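You operate a simulated robot arm through the tools that you are given. There is no shell and no other tool. Be economical: measure what you need, move in short steps, check, and stop when the job is done.

You run a simulated robot arm. Do the job below in one go: nothing can be reset, and whatever is moved stays where it is left.

## Task
Put the blue ladle on the paper strip at the end of the belt away on the top of the side shelf. Put two of the oval gold chocolates from the paper strip at the end of the belt on the low shelf of the wash bench. Shut the crumb drawer. Switch the cooler switch on. Take the grey filter from the open stretch of the belt and put it on the top of the packing bench. Put the teal bar on the ledge beside the paper strip away on the counter beside the bar dispenser. The order is free. Set down upright: grey filter.
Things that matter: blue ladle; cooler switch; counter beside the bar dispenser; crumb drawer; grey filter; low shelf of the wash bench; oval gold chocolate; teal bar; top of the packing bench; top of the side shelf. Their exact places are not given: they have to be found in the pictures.

It is judged by the outcome, as a careful person would: the job done as asked, and still so three seconds after it is handed in. It fails if anything else is knocked over, pushed out of place, dropped, spilled or broken.

## Robot
A 7-joint arm with a two-finger parallel gripper on a trunk, on a base that drives. Base frame: it is fixed to the floor where the robot stands at the start and does not move with it; the origin is under the middle of the robot, x ahead of it, y to its left, z up; the surface under the hand at the start is at about z = 101.6. Lengths are in cm, angles in rad, forces in N, time in s.
Its first joint turns from -2.897 to 2.897 rad. Places, roughly: blue ladle (14x8x34 cm) [80, 0, 110]; cooler switch [160, -20, 120]; counter beside the bar dispenser (17x40 cm) [-268, 278, 88]; crumb drawer [140, 10, 80]; grey filter [200, -50, 100]; low shelf of the wash bench [-300, -160, 30]; oval gold chocolate (4x3x2 cm) [80, -10, 100]; teal bar [50, -25, 100]; top of the packing bench [-170, -130, 90]; top of the side shelf (26x30 cm) [282, -190, 70]. Payload 3.43 kg.
Tool frame: the origin (TCP) lies between the finger pads and is the grasp point; the fingertips stand 3 cm ahead of it; z points along the fingers, y is the line along which they close. The gripper opens to 9.4 cm. The fingers are 2.8 cm wide and 1 cm thick; the gripper's body (5 by 9.6 cm) begins 5.5 cm behind the TCP.
Orientation is that of the tool frame in the base frame, as [roll, pitch, yaw] about the fixed x, y, z axes, in that order (R = Rz(yaw) Ry(pitch) Rx(roll)). With the fingers straight down and closing along the base's y, the tool's x points along the base's -x, its y along +y and its z along -z.

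## Interface
- The arm moves only by the tool send_rows. Its argument "series" is a list of rows, each a list of 6 numbers: the shift along the tool's x, y, z in cm, then the turn, a rotation vector about the tool's x, y, z in rad. In form: [[tx, ty, tz, rx, ry, rz], ...]. A call has 1 to 12 rows; each row is the pose to reach, as a shift and turn from the pose commanded when the call began, along the tool's axes at that moment. "gripper" is the finger opening in cm, from 0 to 9.4, set as the call begins (left out, the last holds). Rows are played at 5 a second. More than 5 cm and 0.15 rad between two rows, or a gripper value outside its range, and nothing of the call is played. A pose out of reach is approached as far as the arm can. The call stops where the force on the tool passes 40 N (or 10 N more than at its start, if that is more) or the arm is blocked; 0.2 s more then pass. The fingers move at their own pace (about 4.5 cm/s each) and stop on an object; they squeeze with about 26 N. The grip force told is the motor's: it shows also when the fingers shut on nothing. Time passes only in rows, and 0.2 s behind the last, so rows that repeat a pose let the fingers close. The reply holds the time, the measured pose of the TCP, the force on the tool along the base axes, the opening and the grip force, in the units named above and with some noise, with the torque about the TCP (base axes, N m) and any sound that the robot's microphone picked up.
- Cameras (640 x 400 px; columns grow to the right, rows downward): "scene" is now at [49.65, 12.27, 142.66]; the picture's right is [-0.76, -0.65, 0.00], its down [-0.36, 0.42, -0.83] and it looks along [0.54, -0.63, -0.55] (base axes); focal length 227 px, centre (320, 200). "wrist" rides on the gripper at [7.6, 1.4, -10.3] in the tool frame; the picture's right is [-0.18, 0.98, 0.00], its down [-0.75, -0.14, -0.64] and it looks along [-0.63, -0.12, 0.77] (tool axes); focal length 243 px, centre (320, 200).
- get_image(camera): a new picture of that camera. It takes no simulated time.
- raise_lower(by): slides the trunk up (or, below 0, down) by that many cm; the arm and the scene camera ride with it, the base frame stays. It gives what a move gives, with no picture.
- steer(legs): drives the robot by 1 to 6 legs, each [ahead, left, turn to the left] in cm, cm and rad, along the robot's own axes; the way and the turn of a leg run together, so that a leg with both is an arc; at most 150 cm and 3.142 rad a leg. The arm and the cameras ride along, it lands a little off, and it stops where it bumps. It gives what a move gives.
- aim_head(pan, tilt): turns the head with the scene camera to pan (to the left, within 1.798 rad either way) and tilt (down, from -0.506 to 1.204), counted from straight ahead of the robot. It gives what a move gives.
- probe_pixels(camera, pixels): for up to 12 pixels [column, row] of the newest picture of that camera ("zoom" is the newest enlarged one), the place [x, y, z] in the base frame of the surface seen there, good to about 0.2 cm, but the place of the scene camera against the robot may be out by one fixed shift of up to 1.2 cm in any direction. It takes no simulated time.
- close_up(camera, box): a new picture of the part [left, top, right, bottom] of that camera's present view, enlarged. It takes no simulated time.
- job_done(): hands the job in; it is judged then, once.

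Work in short steps. Measure before you move; look again where a grasp or a placing could have gone wrong, and mend it. You have 124 turns and 114 pictures in all, those below and enlarged ones among them. Open the gripper and draw the arm clear of the work before you hand the job in, unless the task says otherwise; then end with one line.

The tools are called after "Emit:" as name(argument=value, ...) on one line, values as JSON. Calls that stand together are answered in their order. send_rows: Moves the arm, as the interface text tells. Its arguments: {"type":"object","properties":{"series":{"type":"array"},"gripper":{"type":"number"}},"required":["series"]} The other tools are called the same way: raise_lower (by) slides the trunk up or down; steer (legs) drives the base; aim_head (pan, tilt) turns the head that bears the scene camera; get_image (camera) takes a picture; probe_pixels (camera, pixels) gives the place of the surface under pixels of a picture; close_up (camera, box) takes an enlarged picture of a part of a camera's view; job_done () hands the job in.

At the start:

```text
clock: 0.0
tcp_pos: [64.67, -11.1, 131.29]
orientation: [-3.141, -0.001, -3.141]
force: [-0.1, 0.1, -0.9]
torque: [-0.06, 0.01, 0.01]
width: 9.39
grasp_force: 0.0
trunk travel left (down, up): [-47.5, 13.5]
robot x, y, heading: [-0.29, 0.03, 0.003]
head pan, tilt: [-0.859, 0.586]
```

scene: 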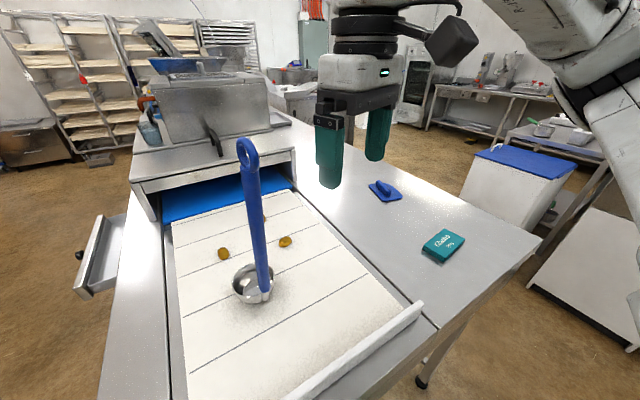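
wrist: 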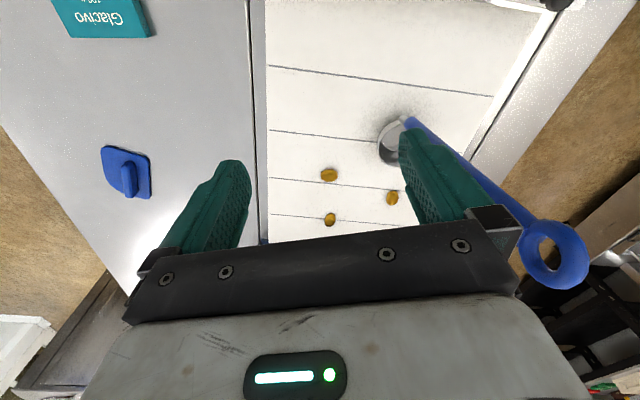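

The scene shows the strip with ladle (240,290), three chocolates (223,253), (285,241), (264,217), teal bar (443,245), open drawer (100,260). I measure these and then look around.

Emit:
probe_pixels(camera="scene", pixels=[[223, 253], [285, 241], [264, 217], [443, 245], [247, 152], [258, 220], [262, 280], [252, 290], [80, 255], [99, 255], [215, 140], [384, 190]])

Emit:
probe_pixels(camera="wrist", pixels=[[329, 175], [392, 198], [330, 219], [105, 15], [388, 140], [405, 125], [550, 225], [470, 170]])

Emit:
aim_head(pan=0, tilt=0.4)

Emit:
get_image(camera="scene")

```text
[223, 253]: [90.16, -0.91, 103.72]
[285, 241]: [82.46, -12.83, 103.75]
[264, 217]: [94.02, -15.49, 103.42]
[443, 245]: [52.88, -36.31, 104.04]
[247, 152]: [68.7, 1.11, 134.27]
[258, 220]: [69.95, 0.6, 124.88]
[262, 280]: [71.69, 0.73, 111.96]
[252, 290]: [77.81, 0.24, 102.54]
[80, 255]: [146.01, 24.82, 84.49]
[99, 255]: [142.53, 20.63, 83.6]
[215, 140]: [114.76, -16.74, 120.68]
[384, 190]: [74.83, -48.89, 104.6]
```

```text
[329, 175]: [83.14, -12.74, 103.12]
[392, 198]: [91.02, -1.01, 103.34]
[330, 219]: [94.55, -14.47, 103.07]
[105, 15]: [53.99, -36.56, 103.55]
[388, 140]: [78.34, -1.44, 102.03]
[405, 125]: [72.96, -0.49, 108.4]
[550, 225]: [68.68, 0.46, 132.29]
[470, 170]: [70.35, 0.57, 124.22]
```

```text
clock: 1.2
tcp_pos: [64.54, -11.2, 131.22]
orientation: [3.141, 0.001, 3.141]
force: [0.3, 0.1, 0.1]
torque: [-0.03, 0.01, 0.03]
width: 9.4
grasp_force: 0.0
trunk travel left (down, up): [-47.5, 13.5]
robot x, y, heading: [0.0, 0.28, -0.001]
head pan, tilt: [0.0, 0.4]
```

```text
111 pictures are left
```

scene: 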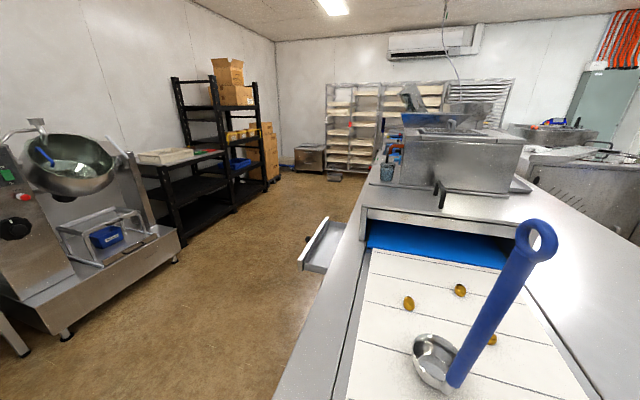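

The ladle stands on its bowl with handle up; drawer at left side of the machine. I keep looking around for the other places.

Emit:
aim_head(pan=-0.6, tilt=0.25)

Emit:
get_image(camera="scene")

Emit:
aim_head(pan=-1.75, tilt=0.4)

Emit:
get_image(camera="scene")

Emit:
aim_head(pan=1.7, tilt=0.3)

Emit:
get_image(camera="scene")

```text
clock: 2.2
tcp_pos: [64.59, -11.03, 131.16]
orientation: [3.141, -0.001, 3.142]
force: [0.9, 0.0, -0.1]
torque: [0.02, 0.01, -0.02]
width: 9.41
grasp_force: 0.1
trunk travel left (down, up): [-47.5, 13.5]
robot x, y, heading: [0.07, 0.37, 0.004]
head pan, tilt: [-0.6, 0.25]
```

```text
110 pictures are left
```

scene: 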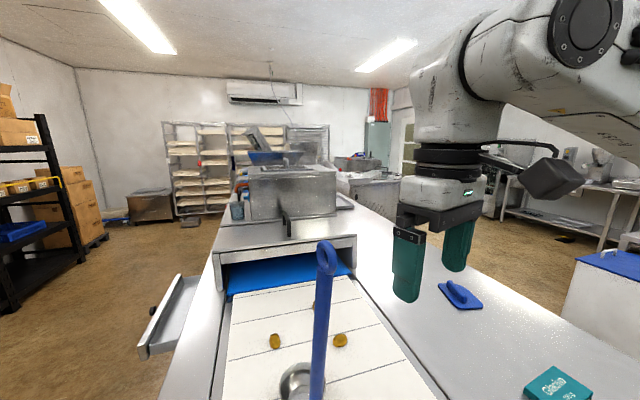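

```text
clock: 3.5
tcp_pos: [64.68, -11.08, 131.16]
orientation: [-3.141, -0.001, 3.141]
force: [-0.2, 0.3, 0.6]
torque: [0.0, -0.03, 0.01]
width: 9.4
grasp_force: 0.1
trunk travel left (down, up): [-47.5, 13.5]
robot x, y, heading: [-0.15, 0.02, -0.001]
head pan, tilt: [-1.751, 0.4]
```

```text
109 pictures are left
```

scene: 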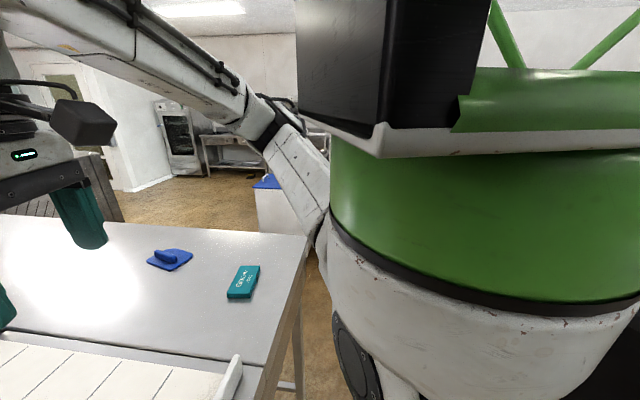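

```text
clock: 6.4
tcp_pos: [64.6, -11.14, 131.23]
orientation: [-3.141, -0.001, 3.141]
force: [0.0, -0.2, -0.7]
torque: [0.0, -0.04, -0.03]
width: 9.41
grasp_force: 0.1
trunk travel left (down, up): [-47.5, 13.5]
robot x, y, heading: [-0.46, 0.02, -0.005]
head pan, tilt: [1.7, 0.3]
```

```text
108 pictures are left
```

scene: 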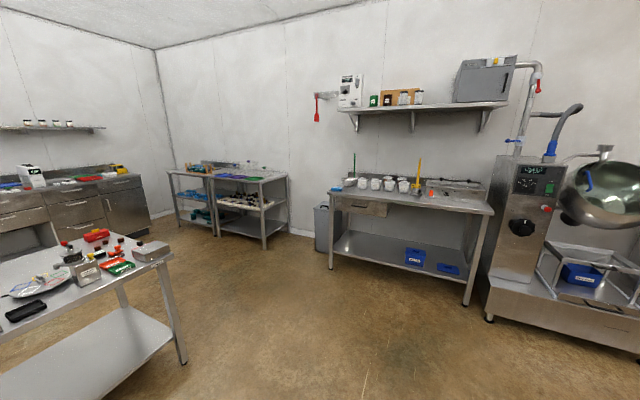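

The bar/wash/packing areas will come later. Now look closely at the ladle handle and ring to plan a grasp.

Emit:
aim_head(pan=-0.2, tilt=0.5)

Emit:
get_image(camera="scene")

Emit:
close_up(camera="scene", box=[200, 0, 520, 200])

```text
clock: 8.3
tcp_pos: [64.47, -11.02, 131.16]
orientation: [3.141, 0.001, -3.141]
force: [0.5, 0.4, -0.7]
torque: [-0.04, 0.04, 0.0]
width: 9.4
grasp_force: 0.2
trunk travel left (down, up): [-47.5, 13.5]
robot x, y, heading: [-0.3, -0.3, 0.006]
head pan, tilt: [-0.201, 0.499]
```

```text
107 pictures are left
```

scene: 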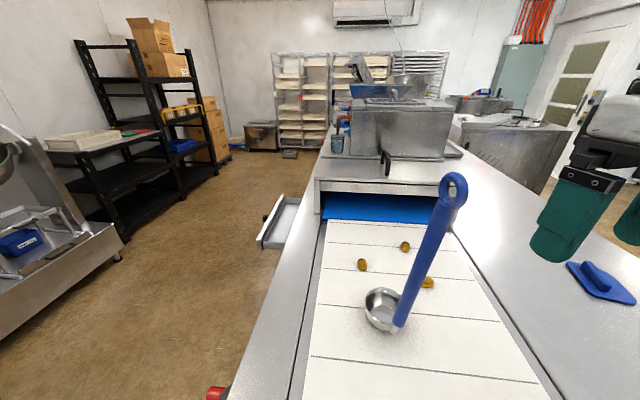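

```text
2.00 times, centred on (360, 100) of scene
```

zoom: 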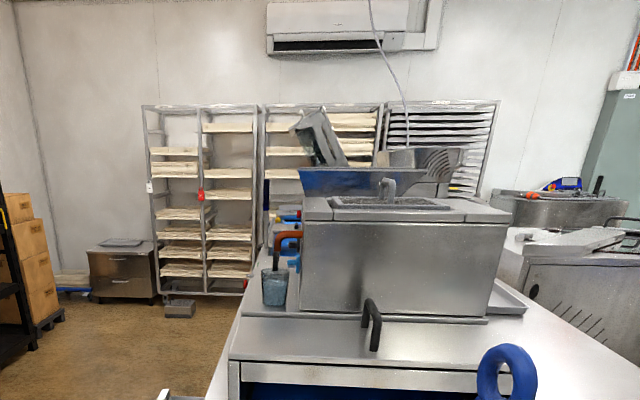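

The ring at (453,188) and handle down to (400,320). Probe points along its edges.

Emit:
probe_pixels(camera="scene", pixels=[[443, 188], [464, 188], [453, 175], [449, 205], [440, 230], [434, 225], [445, 232], [425, 262], [412, 295], [402, 320], [375, 300], [384, 292]])

Emit:
close_up(camera="scene", box=[340, 160, 500, 340])

```text
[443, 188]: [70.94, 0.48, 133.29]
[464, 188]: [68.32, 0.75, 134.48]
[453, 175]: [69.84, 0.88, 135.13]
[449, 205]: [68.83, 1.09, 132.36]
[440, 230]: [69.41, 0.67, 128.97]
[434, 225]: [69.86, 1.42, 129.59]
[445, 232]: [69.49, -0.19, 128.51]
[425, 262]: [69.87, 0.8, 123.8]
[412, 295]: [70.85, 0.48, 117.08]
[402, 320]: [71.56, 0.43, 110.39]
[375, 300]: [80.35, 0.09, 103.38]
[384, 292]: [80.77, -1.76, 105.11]
```

```text
2.22 times, centred on (420, 250) of scene
```

zoom: 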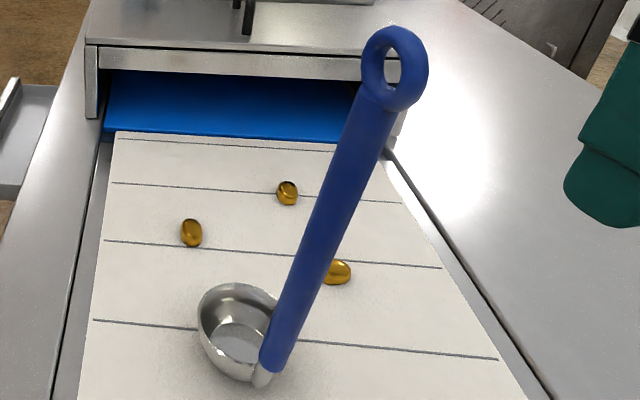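

Ring lies in the xz plane, about 2 cm thick along y, centre near (70.3,0.5,133). I move above it with the gripper straight down, closing along y.

Emit:
send_rows(series=[[0, 0, -5, 0, 0, 0], [0, 0, -10, 0, 0, 0], [-3, 3.8, -10, 0, 0, 0], [-5.9, 7.6, -10, 0, 0, 0], [-5.9, 11.5, -10, 0, 0, 0], [-5.9, 11.5, -10, 0, 0, 0]], gripper=7)

Emit:
get_image(camera="wrist")

Emit:
get_image(camera="scene")

```text
clock: 9.7
tcp_pos: [70.43, 0.55, 141.25]
orientation: [-3.141, 0.0, 3.141]
force: [0.0, -0.3, -0.2]
torque: [-0.02, 0.0, 0.0]
width: 7.01
grasp_force: 0.1
trunk travel left (down, up): [-47.5, 13.5]
robot x, y, heading: [0.12, -0.2, 0.002]
head pan, tilt: [-0.201, 0.499]
```

```text
104 pictures are left
```

wrist: 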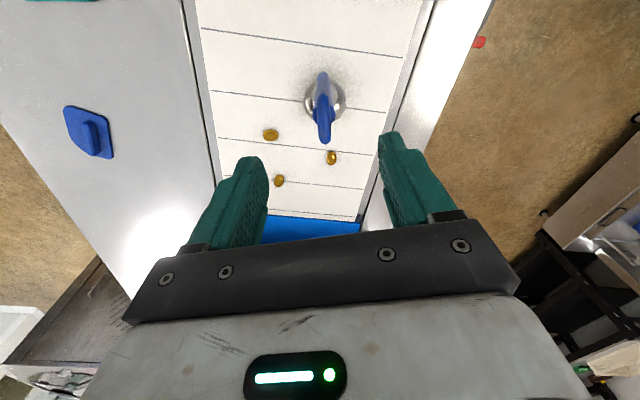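

```text
103 pictures are left
```

scene: 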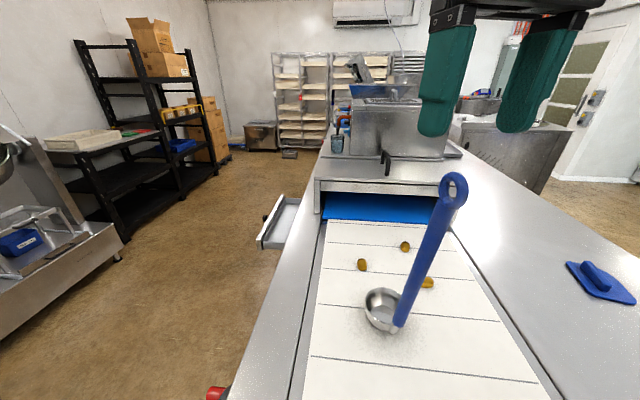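

Wrist view: the ladle tip is at (324,130), between the fingers in y. Probe its exact place.

Emit:
probe_pixels(camera="wrist", pixels=[[324, 138], [325, 125], [318, 125], [331, 125], [322, 80], [323, 100]])

```text
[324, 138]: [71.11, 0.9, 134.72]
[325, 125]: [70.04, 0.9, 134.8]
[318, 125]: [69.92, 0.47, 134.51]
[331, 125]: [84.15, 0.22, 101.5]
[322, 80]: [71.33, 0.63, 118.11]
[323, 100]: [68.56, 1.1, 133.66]
```

Ring top at z≈134.8, centre (70.1,0.8). Descend to z≈130.3 and close.

Emit:
send_rows(series=[[0.2, 0.3, 4, 0, 0, 0], [0.2, 0.3, 8, 0, 0, 0], [0.2, 0.3, 10.9, 0, 0, 0], [0.2, 0.3, 10.9, 0, 0, 0]])

Emit:
send_rows(series=[[0, 0, 0, 0, 0, 0], [0, 0, 0, 0, 0, 0], [0, 0, 0, 0, 0, 0], [0, 0, 0, 0, 0, 0], [0, 0, 0, 0, 0, 0]], gripper=0)

Emit:
send_rows(series=[[0, 0, -2, 0, 0, 0], [0, 0, -5, 0, 0, 0], [0, 0, -8, 0, 0, 0], [0, 0, -8, 0, 0, 0]])

Emit:
get_image(camera="scene")

```text
clock: 10.7
tcp_pos: [70.24, 0.82, 130.35]
orientation: [3.141, 0.0, 3.141]
force: [-0.3, -1.2, 0.3]
torque: [-0.02, -0.01, 0.04]
width: 7.0
grasp_force: 0.1
trunk travel left (down, up): [-47.5, 13.5]
robot x, y, heading: [-0.04, 0.2, 0.002]
head pan, tilt: [-0.201, 0.499]
```

```text
clock: 11.9
tcp_pos: [70.25, 0.82, 130.32]
orientation: [-3.141, -0.001, -3.141]
force: [-0.2, 0.0, -0.3]
torque: [-0.34, -0.02, -0.08]
width: 1.92
grasp_force: 25.7
trunk travel left (down, up): [-47.5, 13.5]
robot x, y, heading: [0.21, -0.27, 0.003]
head pan, tilt: [-0.201, 0.499]
```

```text
clock: 12.9
tcp_pos: [70.43, 0.69, 138.36]
orientation: [-3.14, -0.001, -3.141]
force: [-0.2, -0.1, -2.3]
torque: [-0.01, 0.09, 0.0]
width: 1.89
grasp_force: 26.5
trunk travel left (down, up): [-47.5, 13.5]
robot x, y, heading: [-0.23, -0.17, -0.001]
head pan, tilt: [-0.201, 0.499]
```

```text
102 pictures are left
```

scene: 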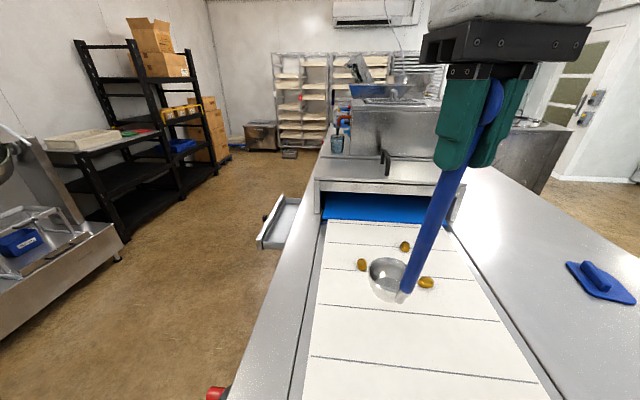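

Ladle held (width 1.9, 2.3 N). Lift and retract the arm, then look right for the driving way.

Emit:
send_rows(series=[[2, 0, -4.5, 0, 0, 0], [6, 0, -7, 0, 0, 0], [10, 0, -9, 0, 0, 0], [14, 0, -10, 0, 0, 0], [18, 0, -10, 0, 0, 0], [22, 0, -10, 0, 0, 0], [22, 0, -10, 0, 0, 0]])

Emit:
aim_head(pan=-0.8, tilt=0.45)

Emit:
get_image(camera="scene")

```text
clock: 14.5
tcp_pos: [49.97, 0.62, 147.94]
orientation: [3.131, 0.0, 3.14]
force: [0.2, -0.4, -1.8]
torque: [-0.01, 0.07, -0.03]
width: 1.89
grasp_force: 26.2
out of reach, approached as far as the arm can: row 6, 7
trunk travel left (down, up): [-47.5, 13.5]
robot x, y, heading: [0.03, 0.07, 0.001]
head pan, tilt: [-0.201, 0.499]
```

```text
clock: 15.5
tcp_pos: [49.99, 0.52, 147.97]
orientation: [3.13, 0.0, 3.141]
force: [0.7, -0.2, -1.0]
torque: [-0.01, 0.1, 0.02]
width: 1.91
grasp_force: 25.7
trunk travel left (down, up): [-47.5, 13.5]
robot x, y, heading: [-0.08, -0.02, -0.0]
head pan, tilt: [-0.799, 0.45]
```

```text
101 pictures are left
```

scene: 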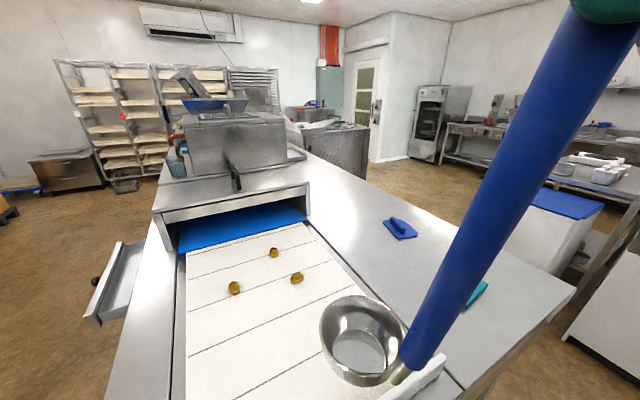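

I probe candidate places on the right: blue lid (570,200), bench (470,128), oven (430,95), table edge points.

Emit:
probe_pixels(camera="scene", pixels=[[570, 203], [470, 129], [440, 90], [345, 128], [574, 290], [440, 220], [385, 178], [340, 165], [400, 160], [505, 165], [450, 155], [600, 360]])

Emit:
close_up(camera="scene", box=[280, 60, 640, 285])

```text
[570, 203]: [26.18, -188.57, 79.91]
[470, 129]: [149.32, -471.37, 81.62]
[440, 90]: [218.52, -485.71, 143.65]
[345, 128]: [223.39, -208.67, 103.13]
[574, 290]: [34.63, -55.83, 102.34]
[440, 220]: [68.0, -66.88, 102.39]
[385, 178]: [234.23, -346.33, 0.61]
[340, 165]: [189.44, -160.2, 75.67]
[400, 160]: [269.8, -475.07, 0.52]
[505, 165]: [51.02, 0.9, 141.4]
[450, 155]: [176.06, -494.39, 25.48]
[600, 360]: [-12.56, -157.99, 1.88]
```

```text
1.78 times, centred on (460, 172) of scene
```

zoom: 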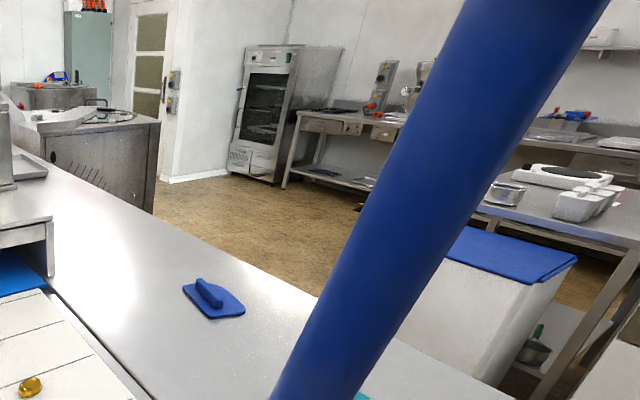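

The side shelf is hidden behind the steel cabinet near (190..223,-160..-208). I back off and look right before driving round the ledge.

Emit:
steer(legs=[[-25, 0, 0]])

Emit:
aim_head(pan=-1.3, tilt=0.5)

Emit:
get_image(camera="scene")

```text
clock: 17.4
tcp_pos: [24.39, 0.52, 147.94]
orientation: [3.13, -0.002, -3.141]
force: [0.0, -0.2, -2.2]
torque: [0.02, 0.1, 0.02]
width: 1.88
grasp_force: 25.9
trunk travel left (down, up): [-47.5, 13.5]
robot x, y, heading: [-25.91, -0.14, -0.002]
head pan, tilt: [-0.799, 0.45]
```

```text
clock: 18.3
tcp_pos: [24.5, 0.67, 148.04]
orientation: [3.128, -0.002, -3.138]
force: [0.0, -0.5, -1.7]
torque: [0.0, 0.08, -0.02]
width: 1.91
grasp_force: 26.2
trunk travel left (down, up): [-47.5, 13.5]
robot x, y, heading: [-25.46, -0.15, 0.002]
head pan, tilt: [-1.3, 0.499]
```

```text
99 pictures are left
```

scene: 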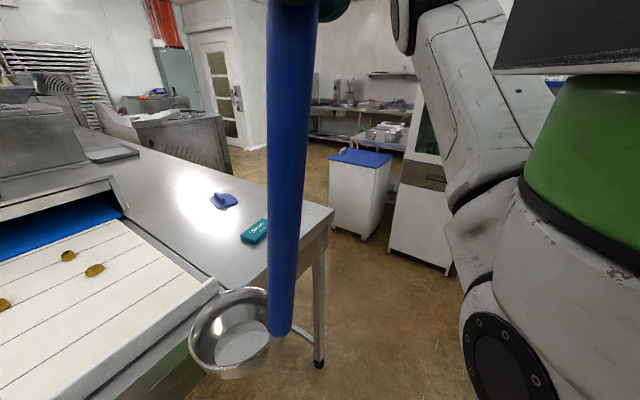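

Robot's own shoulder blocks the right side; I turn in place to the right and look along the corridor.

Emit:
steer(legs=[[0, 0, -1.0]])

Emit:
aim_head(pan=0.1, tilt=0.5)

Emit:
get_image(camera="scene")

```text
clock: 21.2
tcp_pos: [2.13, -41.54, 147.83]
orientation: [3.131, -0.003, 2.147]
force: [0.5, -0.3, -1.8]
torque: [0.08, 0.05, 0.03]
width: 1.91
grasp_force: 25.5
trunk travel left (down, up): [-47.5, 13.5]
robot x, y, heading: [-26.08, 0.25, -0.997]
head pan, tilt: [-1.3, 0.499]
```

```text
clock: 22.7
tcp_pos: [2.14, -41.75, 147.85]
orientation: [3.129, -0.002, 2.147]
force: [-0.2, 0.1, -1.7]
torque: [0.05, 0.01, -0.01]
width: 1.91
grasp_force: 25.7
trunk travel left (down, up): [-47.5, 13.5]
robot x, y, heading: [-25.46, -0.04, -0.992]
head pan, tilt: [0.099, 0.499]
```

```text
98 pictures are left
```

scene: 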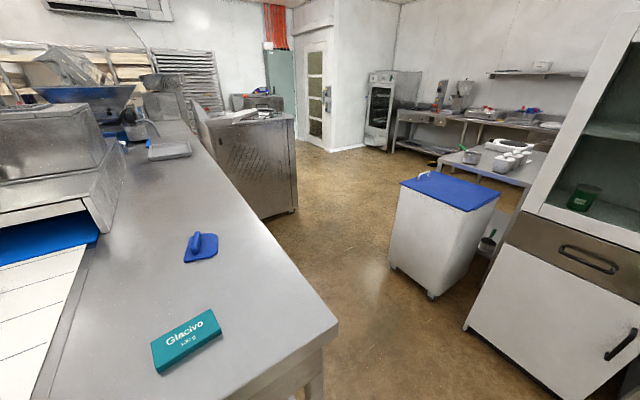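

Now a clear corridor between the ledge and the blue-lid bin. Probe its bounds.

Emit:
probe_pixels(camera="scene", pixels=[[392, 265], [431, 298], [402, 188], [466, 325], [296, 211], [262, 218], [230, 115], [290, 115], [338, 328], [470, 390], [310, 165], [497, 205]])

Emit:
close_up(camera="scene", box=[130, 40, 390, 220])

```text
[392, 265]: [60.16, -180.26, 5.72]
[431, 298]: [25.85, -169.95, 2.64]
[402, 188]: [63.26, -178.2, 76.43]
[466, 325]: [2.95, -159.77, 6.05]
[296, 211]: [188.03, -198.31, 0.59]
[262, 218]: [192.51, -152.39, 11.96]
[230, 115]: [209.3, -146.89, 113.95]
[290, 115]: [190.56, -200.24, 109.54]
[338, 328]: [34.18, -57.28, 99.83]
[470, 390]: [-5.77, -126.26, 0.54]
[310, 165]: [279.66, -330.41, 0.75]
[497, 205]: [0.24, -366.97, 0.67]
```

```text
2.22 times, centred on (260, 130) of scene
```

zoom: 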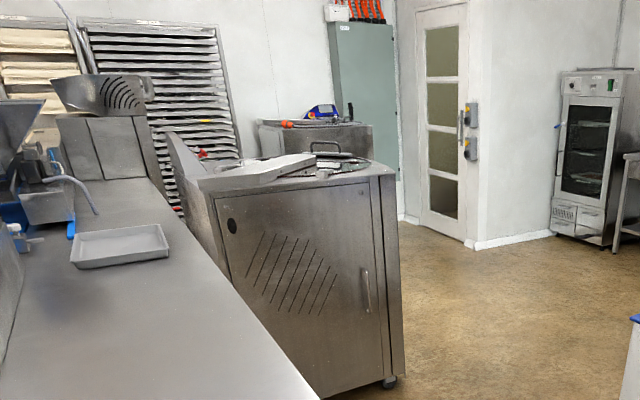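

Corridor is wide (ledge y≥-67, bin y≤-170, cabinet corner (188,-198)). I drive round in four legs to about (170,-280), then turn left.

Emit:
steer(legs=[[85, -43, 0], [77, 69, 0], [82, -35, 0], [97, 20.6, 0], [0, 0, 1.0]])

Emit:
aim_head(pan=0.5, tilt=0.4)

Emit:
get_image(camera="scene")

```text
clock: 27.8
tcp_pos: [15.5, -135.67, 148.11]
orientation: [3.125, -0.003, 2.17]
force: [-0.5, -0.6, -1.0]
torque: [0.04, 0.06, 0.01]
width: 1.9
grasp_force: 25.5
trunk travel left (down, up): [-47.5, 13.5]
robot x, y, heading: [-13.69, -95.09, -0.957]
head pan, tilt: [0.099, 0.499]
stopped in leg 1: the robot was blocked; the commanded pose is now the measured one
```

```text
clock: 28.7
tcp_pos: [15.51, -135.65, 147.92]
orientation: [3.128, -0.005, 2.171]
force: [0.5, 0.6, -1.1]
torque: [0.12, 0.05, -0.02]
width: 1.9
grasp_force: 26.3
trunk travel left (down, up): [-47.5, 13.5]
robot x, y, heading: [-13.57, -95.23, -0.961]
head pan, tilt: [0.499, 0.4]
```

```text
96 pictures are left
```

scene: 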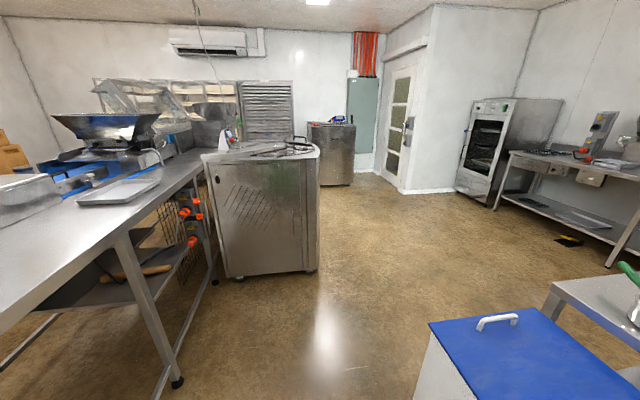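

Blocked near (-13.7,-95). Look to the right front to see what is close.

Emit:
aim_head(pan=-0.4, tilt=1.0)

Emit:
get_image(camera="scene")

Emit:
get_image(camera="wrist")

```text
clock: 29.9
tcp_pos: [15.48, -135.64, 147.9]
orientation: [3.127, -0.003, 2.17]
force: [0.1, -0.3, -1.6]
torque: [0.08, 0.04, -0.01]
width: 1.9
grasp_force: 25.8
trunk travel left (down, up): [-47.5, 13.5]
robot x, y, heading: [-13.87, -95.39, -0.963]
head pan, tilt: [-0.4, 1.0]
```

```text
95 pictures are left
```

scene: 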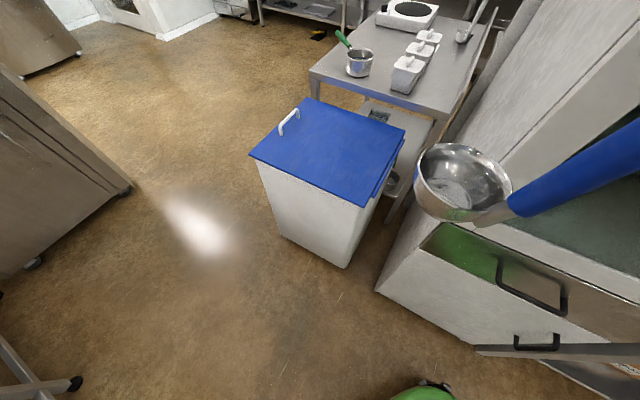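

```text
94 pictures are left
```

wrist: 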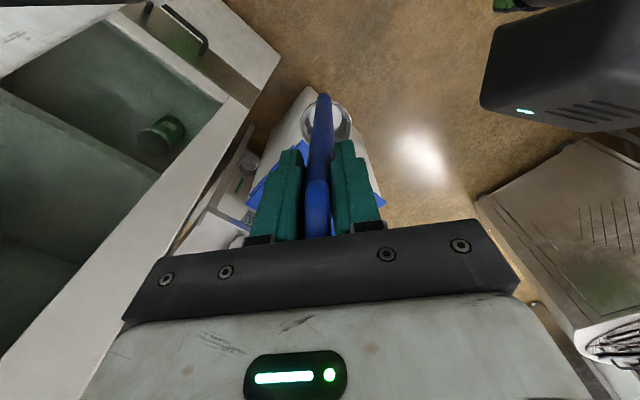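

A bench edge at (480,350) lies to the robot's right; probe it and the cabinet near the ladle.

Emit:
probe_pixels(camera="scene", pixels=[[480, 350], [560, 350], [630, 346], [380, 290], [500, 345], [345, 265], [440, 235], [560, 280], [465, 215], [128, 190], [75, 385], [600, 365]])

```text
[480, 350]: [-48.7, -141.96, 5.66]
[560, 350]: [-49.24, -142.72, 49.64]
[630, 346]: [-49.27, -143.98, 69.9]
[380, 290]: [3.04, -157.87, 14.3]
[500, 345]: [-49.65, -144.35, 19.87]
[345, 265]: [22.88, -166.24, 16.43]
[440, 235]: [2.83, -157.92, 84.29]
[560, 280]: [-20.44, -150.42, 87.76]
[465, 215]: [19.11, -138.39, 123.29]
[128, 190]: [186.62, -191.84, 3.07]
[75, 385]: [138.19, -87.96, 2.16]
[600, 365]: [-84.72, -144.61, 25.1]
```

The leg had in fact reached its aim; the cabinet front is ~57 cm away. I continue in shorter moves, first along the corridor.

Emit:
steer(legs=[[72, 71.6, 0]])

```text
clock: 35.1
tcp_pos: [114.44, -154.41, 147.84]
orientation: [3.125, -0.005, 2.175]
force: [1.1, 0.2, -1.4]
torque: [0.1, 0.04, -0.03]
width: 1.88
grasp_force: 25.6
trunk travel left (down, up): [-47.5, 13.5]
robot x, y, heading: [85.28, -113.4, -0.966]
head pan, tilt: [-0.4, 1.0]
```

Reached (85,-113). Next two legs past the cabinet corner, then turn to face +x.

Emit:
steer(legs=[[99.3, -35.8, 0], [91.7, 9.5, 0], [0, 0, 1.2]])

Emit:
aim_head(pan=0.2, tilt=0.45)

Emit:
get_image(camera="scene")

```text
clock: 47.9
tcp_pos: [220.61, -271.15, 147.84]
orientation: [3.125, -0.004, -2.891]
force: [0.5, 0.5, -1.6]
torque: [-0.06, 0.09, 0.01]
width: 1.91
grasp_force: 26.3
trunk travel left (down, up): [-47.5, 13.5]
robot x, y, heading: [172.34, -284.25, 0.256]
head pan, tilt: [-0.4, 1.0]
```

```text
clock: 48.9
tcp_pos: [220.59, -271.02, 147.87]
orientation: [3.127, -0.004, -2.892]
force: [-0.2, -0.2, -2.0]
torque: [0.0, 0.05, -0.02]
width: 1.88
grasp_force: 26.0
trunk travel left (down, up): [-47.5, 13.5]
robot x, y, heading: [172.21, -284.32, 0.258]
head pan, tilt: [0.201, 0.45]
```

```text
93 pictures are left
```

scene: 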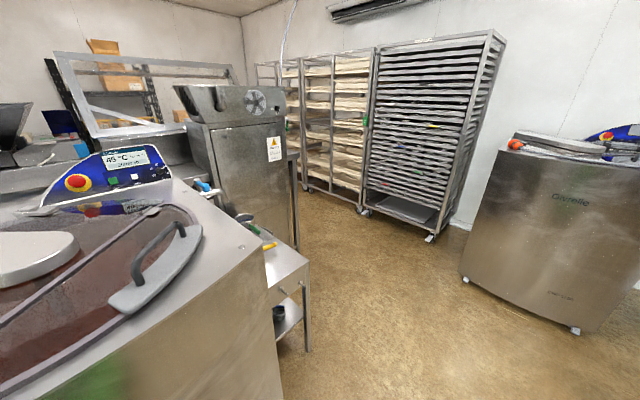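

The side shelf is the small stand at (280,265) behind the melter. Probe its top and zoom.

Emit:
probe_pixels(camera="scene", pixels=[[285, 265], [307, 262], [275, 285], [268, 242], [246, 217], [290, 300], [300, 345], [265, 230], [235, 200], [248, 340]])

Emit:
close_up(camera="scene", box=[160, 140, 340, 360])

```text
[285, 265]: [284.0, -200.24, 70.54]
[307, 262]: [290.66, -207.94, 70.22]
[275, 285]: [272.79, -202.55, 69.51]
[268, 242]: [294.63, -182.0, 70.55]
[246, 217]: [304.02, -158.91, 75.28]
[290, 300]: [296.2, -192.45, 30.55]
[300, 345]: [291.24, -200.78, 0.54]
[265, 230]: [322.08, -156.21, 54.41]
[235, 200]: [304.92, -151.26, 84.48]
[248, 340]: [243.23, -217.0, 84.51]
```

```text
1.82 times, centred on (250, 250) of scene
```

zoom: 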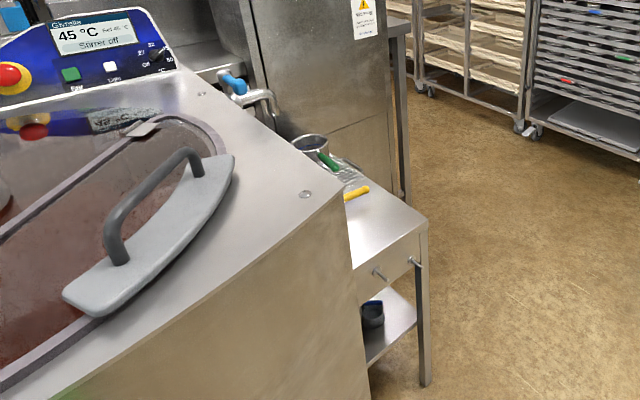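

Shelf top z≈70, y from -208, x ≈ 265–292, with a yellow-handled tool toward the back. Check the Divrelle machine's foot before moving there.

Emit:
probe_pixels(camera="scene", pixels=[[465, 278], [575, 330], [440, 240], [300, 340], [520, 300], [400, 350]])

```text
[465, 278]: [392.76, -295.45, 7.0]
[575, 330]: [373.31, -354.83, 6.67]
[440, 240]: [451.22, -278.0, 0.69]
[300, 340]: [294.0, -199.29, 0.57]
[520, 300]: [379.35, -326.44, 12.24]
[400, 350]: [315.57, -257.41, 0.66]
```

Free space there. Drive to (285,-285) and face +y.

Emit:
steer(legs=[[108, -28.4, 0], [0, 0, 1.315]])

Emit:
aim_head(pan=0.1, tilt=0.75)

Emit:
get_image(camera="scene")

```text
clock: 57.9
tcp_pos: [284.6, -234.01, 147.93]
orientation: [3.127, -0.004, -1.58]
force: [0.4, 0.9, -1.3]
torque: [-0.08, -0.01, -0.01]
width: 1.91
grasp_force: 25.7
trunk travel left (down, up): [-47.5, 13.5]
robot x, y, heading: [284.76, -284.3, 1.573]
head pan, tilt: [0.201, 0.45]
```

```text
clock: 58.7
tcp_pos: [284.68, -234.24, 147.89]
orientation: [3.127, -0.005, -1.579]
force: [0.0, -0.1, -0.7]
torque: [-0.08, 0.02, -0.01]
width: 1.92
grasp_force: 26.5
trunk travel left (down, up): [-47.5, 13.5]
robot x, y, heading: [285.09, -284.11, 1.575]
head pan, tilt: [0.099, 0.75]
```

```text
91 pictures are left
```

scene: 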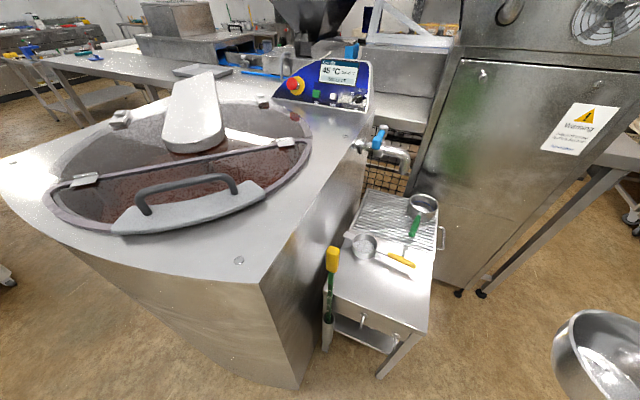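

Shelf top's free part is at (380,290). Probe its corners and the things on it.

Emit:
probe_pixels(camera="scene", pixels=[[338, 290], [424, 328], [436, 255], [380, 290], [365, 257], [400, 262], [405, 275], [331, 260], [350, 310], [420, 290], [370, 225], [265, 275]])

Emit:
close_up(camera="scene", box=[300, 180, 460, 360])

```text
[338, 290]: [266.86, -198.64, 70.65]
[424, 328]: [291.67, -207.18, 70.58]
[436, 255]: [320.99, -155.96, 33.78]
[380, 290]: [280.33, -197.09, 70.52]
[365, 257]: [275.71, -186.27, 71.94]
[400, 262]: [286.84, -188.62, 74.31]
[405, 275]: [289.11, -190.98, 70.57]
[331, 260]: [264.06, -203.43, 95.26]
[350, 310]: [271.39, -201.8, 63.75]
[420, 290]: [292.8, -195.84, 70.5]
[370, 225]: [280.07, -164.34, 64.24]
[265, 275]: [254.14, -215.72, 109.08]
```

```text
2.22 times, centred on (380, 270) of scene
```

zoom: 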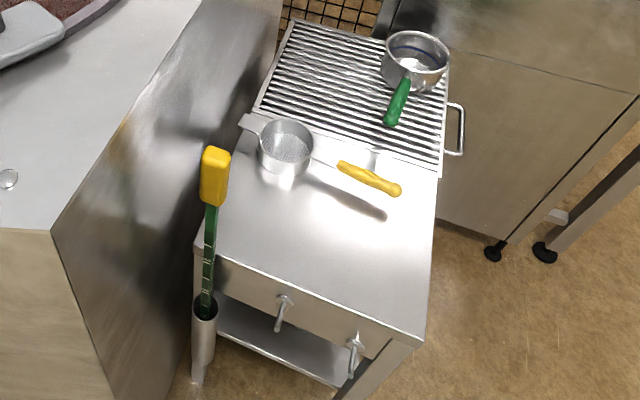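

Free space is in front of the strainer; measure the front edge and strainer exactly from the zoom.

Emit:
probe_pixels(camera="zoom", pixels=[[210, 244], [300, 285], [405, 333], [430, 200], [285, 172], [262, 165], [345, 172], [370, 187], [397, 192], [212, 165], [215, 200], [300, 240]])

```text
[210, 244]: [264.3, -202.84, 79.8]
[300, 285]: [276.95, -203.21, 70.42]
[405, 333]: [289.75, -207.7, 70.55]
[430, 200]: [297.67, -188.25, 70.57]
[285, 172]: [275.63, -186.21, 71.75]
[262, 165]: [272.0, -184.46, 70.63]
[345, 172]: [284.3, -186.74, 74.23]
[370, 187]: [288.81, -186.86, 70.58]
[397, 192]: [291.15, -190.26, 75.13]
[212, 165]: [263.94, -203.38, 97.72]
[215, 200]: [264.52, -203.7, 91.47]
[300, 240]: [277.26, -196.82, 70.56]
```

Shelf is turned by about -0.32 rad, free depth ~15 cm in front of the strainer. I turn the ladle so it lies along the shelf's width with bowl to the left (handle away from the melter).

Emit:
send_rows(series=[[0, 0, 0, 0, 0, -0.14], [0, 0, 0, 0, 0, -0.28], [0, 0, 0, 0, 0, -0.42], [0, 0, 0, 0, 0, -0.56], [0, 0, 0, 0, 0, -0.7], [0, 0, 0, 0, 0, -0.84], [0, 0, 0, 0, 0, -0.98], [0, 0, 0, 0, 0, -1.12], [0, 0, 0, 0, 0, -1.25], [0, 0, 0, 0, 0, -1.25]])

Emit:
get_image(camera="scene")

Emit:
get_image(camera="wrist")

```text
clock: 60.9
tcp_pos: [284.62, -234.02, 147.94]
orientation: [3.133, 0.011, -0.329]
force: [-0.5, 1.1, -1.1]
torque: [-0.03, -0.05, -0.01]
width: 1.9
grasp_force: 26.3
trunk travel left (down, up): [-47.5, 13.5]
robot x, y, heading: [285.08, -284.41, 1.572]
head pan, tilt: [0.099, 0.75]
```

```text
89 pictures are left
```

scene: 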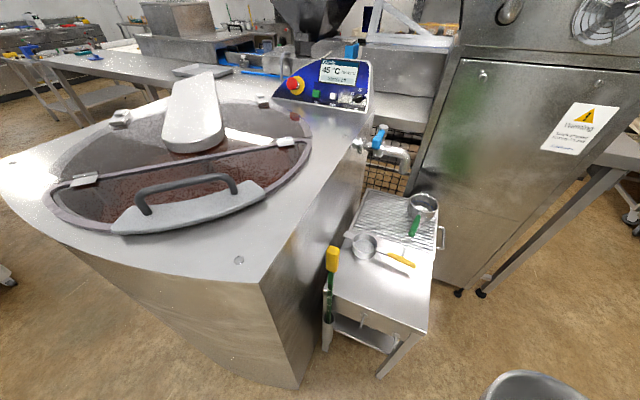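

```text
88 pictures are left
```

wrist: 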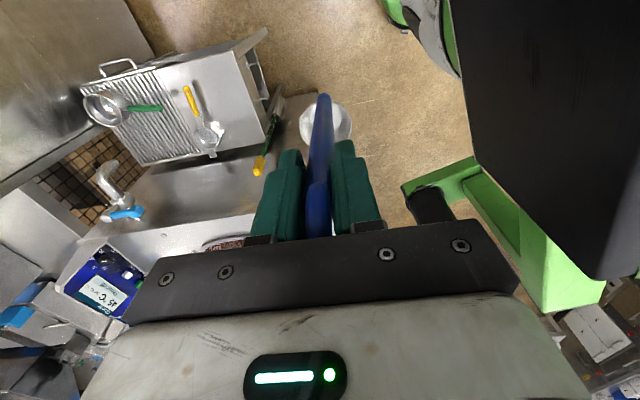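

Turned well. Cross-check the shelf with the wrist camera.

Emit:
probe_pixels(camera="wrist", pixels=[[228, 58], [256, 140], [205, 135], [190, 100], [235, 100], [262, 155], [215, 152], [245, 95], [210, 65]])

```text
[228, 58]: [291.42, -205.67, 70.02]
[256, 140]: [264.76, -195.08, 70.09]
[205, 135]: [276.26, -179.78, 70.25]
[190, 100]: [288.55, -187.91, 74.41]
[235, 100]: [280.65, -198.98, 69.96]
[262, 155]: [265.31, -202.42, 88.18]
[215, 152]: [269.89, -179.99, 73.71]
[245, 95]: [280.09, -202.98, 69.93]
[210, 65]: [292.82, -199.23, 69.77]
```

Shelf z≈70.0, ladle bottom is 28.7 below the TCP. Move over to (285.6,-198.5) at height.

Emit:
send_rows(series=[[-1.3, -4.2, 0, 0, 0, 0], [-2.6, -8.5, 0, 0, 0, 0], [-3.9, -12.7, 0, 0, 0, 0], [-5.2, -17, 0, 0, 0, 0], [-6.5, -21.2, 0, 0, 0, 0], [-7.9, -25.4, 0, 0, 0, 0], [-9.2, -29.7, 0, 0, 0, 0], [-10.5, -33.9, 0, 0, 0, 0], [-10.5, -33.9, 0, 0, 0, 0]])

Emit:
raise_lower(by=-38)

Emit:
get_image(camera="scene")

```text
clock: 62.9
tcp_pos: [286.03, -198.66, 144.42]
orientation: [3.118, 0.024, -0.333]
force: [-1.1, -0.2, -0.8]
torque: [-0.05, -0.07, -0.02]
width: 1.92
grasp_force: 25.8
out of reach, approached as far as the arm can: row 4, 5, 6, 7, 8, 9
trunk travel left (down, up): [-47.5, 13.5]
robot x, y, heading: [284.62, -284.36, 1.572]
head pan, tilt: [0.099, 0.75]
```

```text
clock: 66.6
tcp_pos: [286.02, -198.62, 106.34]
orientation: [3.118, 0.022, -0.331]
force: [-1.0, 0.2, -1.9]
torque: [-0.04, -0.05, 0.0]
width: 1.92
grasp_force: 25.8
trunk travel left (down, up): [-9.5, 51.5]
robot x, y, heading: [285.05, -284.11, 1.571]
head pan, tilt: [0.099, 0.75]
```

```text
87 pictures are left
```

scene: 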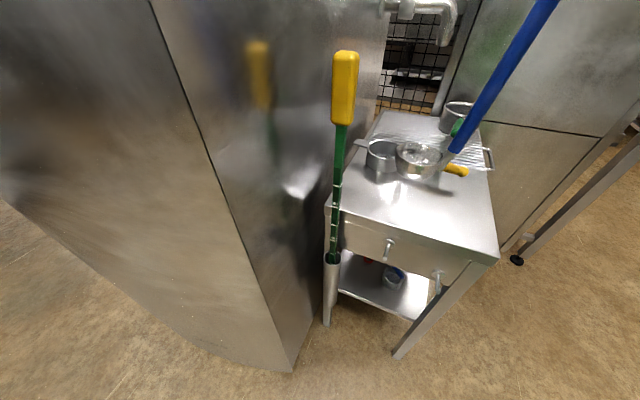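

Bowl is hovering at (420,160); probe its place against strainer and shelf.

Emit:
probe_pixels(camera="scene", pixels=[[420, 175], [398, 155], [443, 155], [450, 150], [372, 165], [385, 172], [460, 170], [420, 210], [490, 245], [345, 200]])

Emit:
close_up(camera="scene", box=[330, 80, 530, 280])

```text
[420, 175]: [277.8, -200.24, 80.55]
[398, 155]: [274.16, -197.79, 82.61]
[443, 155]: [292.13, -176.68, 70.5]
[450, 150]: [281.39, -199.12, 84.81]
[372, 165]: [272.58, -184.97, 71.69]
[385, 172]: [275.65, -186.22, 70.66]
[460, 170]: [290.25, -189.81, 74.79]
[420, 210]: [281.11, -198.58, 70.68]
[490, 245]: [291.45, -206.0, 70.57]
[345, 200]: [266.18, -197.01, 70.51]
```

```text
2.00 times, centred on (430, 180) of scene
```

zoom: 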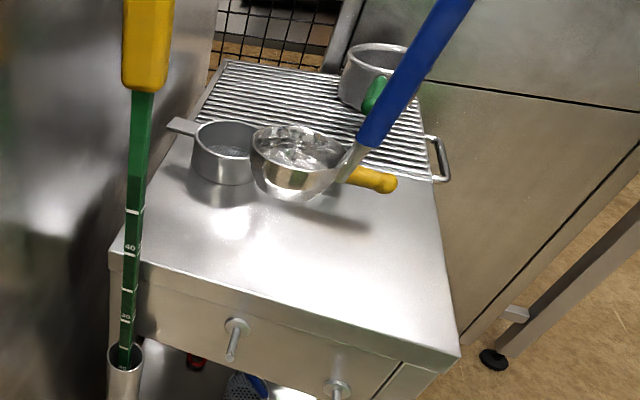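

Clear of the strainer by several cm. Lower 6 cm by trunk and then the rest by arm in small steps.

Emit:
raise_lower(by=-6)

Emit:
send_rows(series=[[0, 0, 0.5, 0, 0, 0], [0, 0, 1.0, 0, 0, 0], [0, 0, 1.4, 0, 0, 0], [0, 0, 1.4, 0, 0, 0]])

Emit:
close_up(camera="scene", box=[330, 60, 530, 260])

```text
clock: 67.6
tcp_pos: [285.99, -198.58, 100.34]
orientation: [3.12, 0.023, -0.33]
force: [0.0, -0.3, -2.3]
torque: [-0.03, -0.07, 0.01]
width: 1.93
grasp_force: 25.5
trunk travel left (down, up): [-3.5, 57.5]
robot x, y, heading: [285.01, -284.26, 1.573]
head pan, tilt: [0.099, 0.75]
```

```text
clock: 68.6
tcp_pos: [285.64, -198.86, 99.81]
orientation: [3.138, 0.018, -0.329]
force: [0.6, -0.9, -1.9]
torque: [-0.03, -0.08, 0.03]
width: 1.89
grasp_force: 26.0
trunk travel left (down, up): [-3.5, 57.5]
robot x, y, heading: [285.01, -284.3, 1.567]
head pan, tilt: [0.099, 0.75]
```

```text
2.00 times, centred on (430, 160) of scene
```

zoom: 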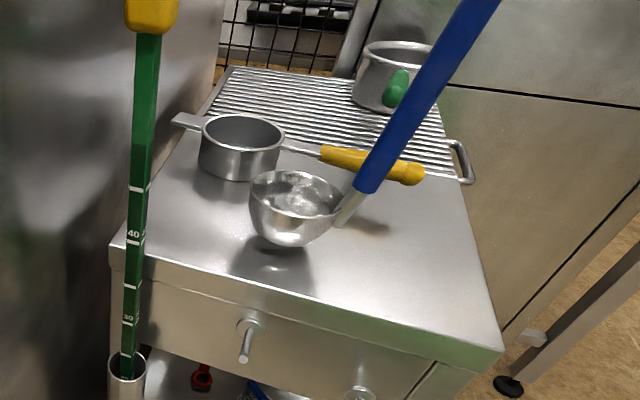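

Still about 1 cm above. Go down further in small steps till contact.

Emit:
send_rows(series=[[0, 0, 0.3, 0, 0, 0], [0, 0, 0.6, 0, 0, 0], [0, 0, 0.9, 0, 0, 0], [0, 0, 1.0, 0, 0, 0], [0, 0, 1.0, 0, 0, 0]])

Emit:
close_up(camera="scene", box=[330, 60, 530, 260])

```text
clock: 69.8
tcp_pos: [285.8, -199.07, 98.72]
orientation: [3.135, 0.018, -0.331]
force: [0.4, -0.1, -0.6]
torque: [-0.05, -0.07, 0.04]
width: 1.93
grasp_force: 26.0
trunk travel left (down, up): [-3.5, 57.5]
robot x, y, heading: [285.3, -284.11, 1.575]
head pan, tilt: [0.099, 0.75]
```

```text
2.00 times, centred on (430, 160) of scene
```

zoom: 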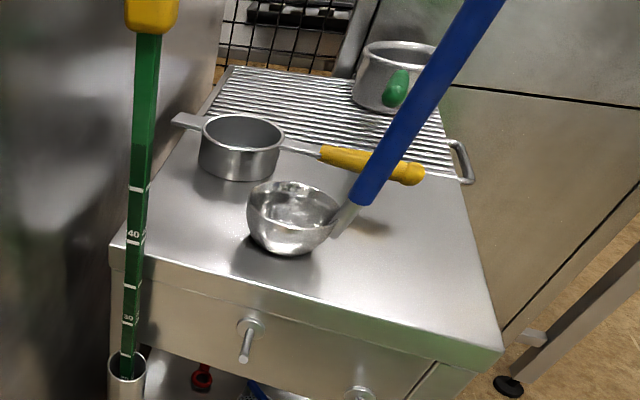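

Almost down; lower in 0.15 cm steps looking for contact.

Emit:
send_rows(series=[[0, 0, 0.15, 0, 0, 0], [0, 0, 0.3, 0, 0, 0], [0, 0, 0.3, 0, 0, 0]])

Emit:
send_rows(series=[[0, 0, 0.15, 0, 0, 0], [0, 0, 0.3, 0, 0, 0], [0, 0, 0.3, 0, 0, 0]])

```text
clock: 70.6
tcp_pos: [285.95, -198.95, 98.56]
orientation: [3.137, 0.017, -0.332]
force: [4.3, -3.1, 24.2]
torque: [0.03, 0.19, 0.0]
width: 1.94
grasp_force: 26.2
trunk travel left (down, up): [-3.5, 57.5]
robot x, y, heading: [285.18, -284.16, 1.574]
head pan, tilt: [0.099, 0.75]
```

```text
clock: 71.4
tcp_pos: [285.71, -198.88, 98.26]
orientation: [3.136, 0.016, -0.328]
force: [4.2, -4.0, 23.5]
torque: [-0.01, -0.08, 0.02]
width: 1.89
grasp_force: 25.9
trunk travel left (down, up): [-3.5, 57.5]
robot x, y, heading: [284.64, -284.1, 1.568]
head pan, tilt: [0.099, 0.75]
```

Contact at 24 N. Relieve slightly, then open the fingers a bit.

Emit:
send_rows(series=[[0, 0, -0.25, 0, 0, 0], [0, 0, -0.25, 0, 0, 0]])

Emit:
send_rows(series=[[0, 0, 0, 0, 0, 0], [0, 0, 0, 0, 0, 0], [0, 0, 0, 0, 0, 0], [0, 0, 0, 0, 0, 0]], gripper=5)

Emit:
close_up(camera="scene", box=[330, 0, 590, 260])

```text
clock: 72.0
tcp_pos: [285.63, -198.77, 98.18]
orientation: [3.132, 0.017, -0.328]
force: [0.0, -0.2, -0.5]
torque: [-0.03, -0.09, 0.02]
width: 1.89
grasp_force: 26.1
trunk travel left (down, up): [-3.5, 57.5]
robot x, y, heading: [285.02, -284.07, 1.572]
head pan, tilt: [0.099, 0.75]
```

```text
clock: 73.0
tcp_pos: [285.75, -198.85, 98.43]
orientation: [3.135, 0.018, -0.33]
force: [0.3, 0.1, -0.2]
torque: [-0.01, -0.01, 0.0]
width: 4.98
grasp_force: 0.1
trunk travel left (down, up): [-3.5, 57.5]
robot x, y, heading: [285.27, -284.31, 1.57]
head pan, tilt: [0.099, 0.75]
```

```text
1.54 times, centred on (460, 130) of scene
```

zoom: 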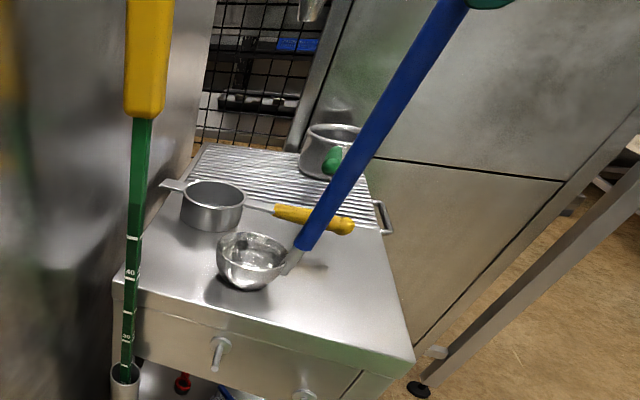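

Ladle stands free. Raise the trunk straight up to clear it, retract, and check it stays.

Emit:
send_rows(series=[[0, 0, 0, 0, 0, 0], [0, 0, -4, 0, 0, 0], [0, 0, -8, 0, 0, 0], [0, 0, -12, 0, 0, 0], [0, 0, -12, 0, 0, 0]])

Emit:
raise_lower(by=40)

Emit:
get_image(camera="scene")

```text
clock: 74.2
tcp_pos: [285.84, -199.03, 100.41]
orientation: [3.117, 0.023, -0.329]
force: [-0.5, 0.8, -0.5]
torque: [0.0, -0.02, -0.03]
width: 4.99
grasp_force: 0.1
out of reach, approached as far as the arm can: row 2, 3, 4, 5
trunk travel left (down, up): [-3.5, 57.5]
robot x, y, heading: [285.14, -284.28, 1.573]
head pan, tilt: [0.099, 0.75]
```

```text
clock: 78.0
tcp_pos: [285.98, -198.95, 140.66]
orientation: [3.122, 0.026, -0.33]
force: [-0.8, 0.7, -0.9]
torque: [-0.01, -0.03, 0.0]
width: 5.01
grasp_force: 0.0
trunk travel left (down, up): [-43.5, 17.5]
robot x, y, heading: [285.05, -284.43, 1.569]
head pan, tilt: [0.099, 0.75]
```

```text
82 pictures are left
```

scene: 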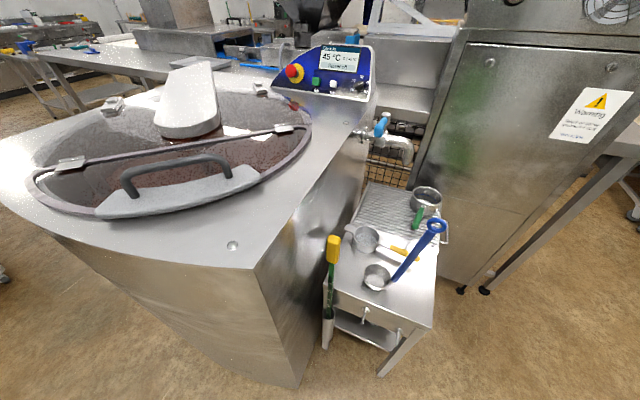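

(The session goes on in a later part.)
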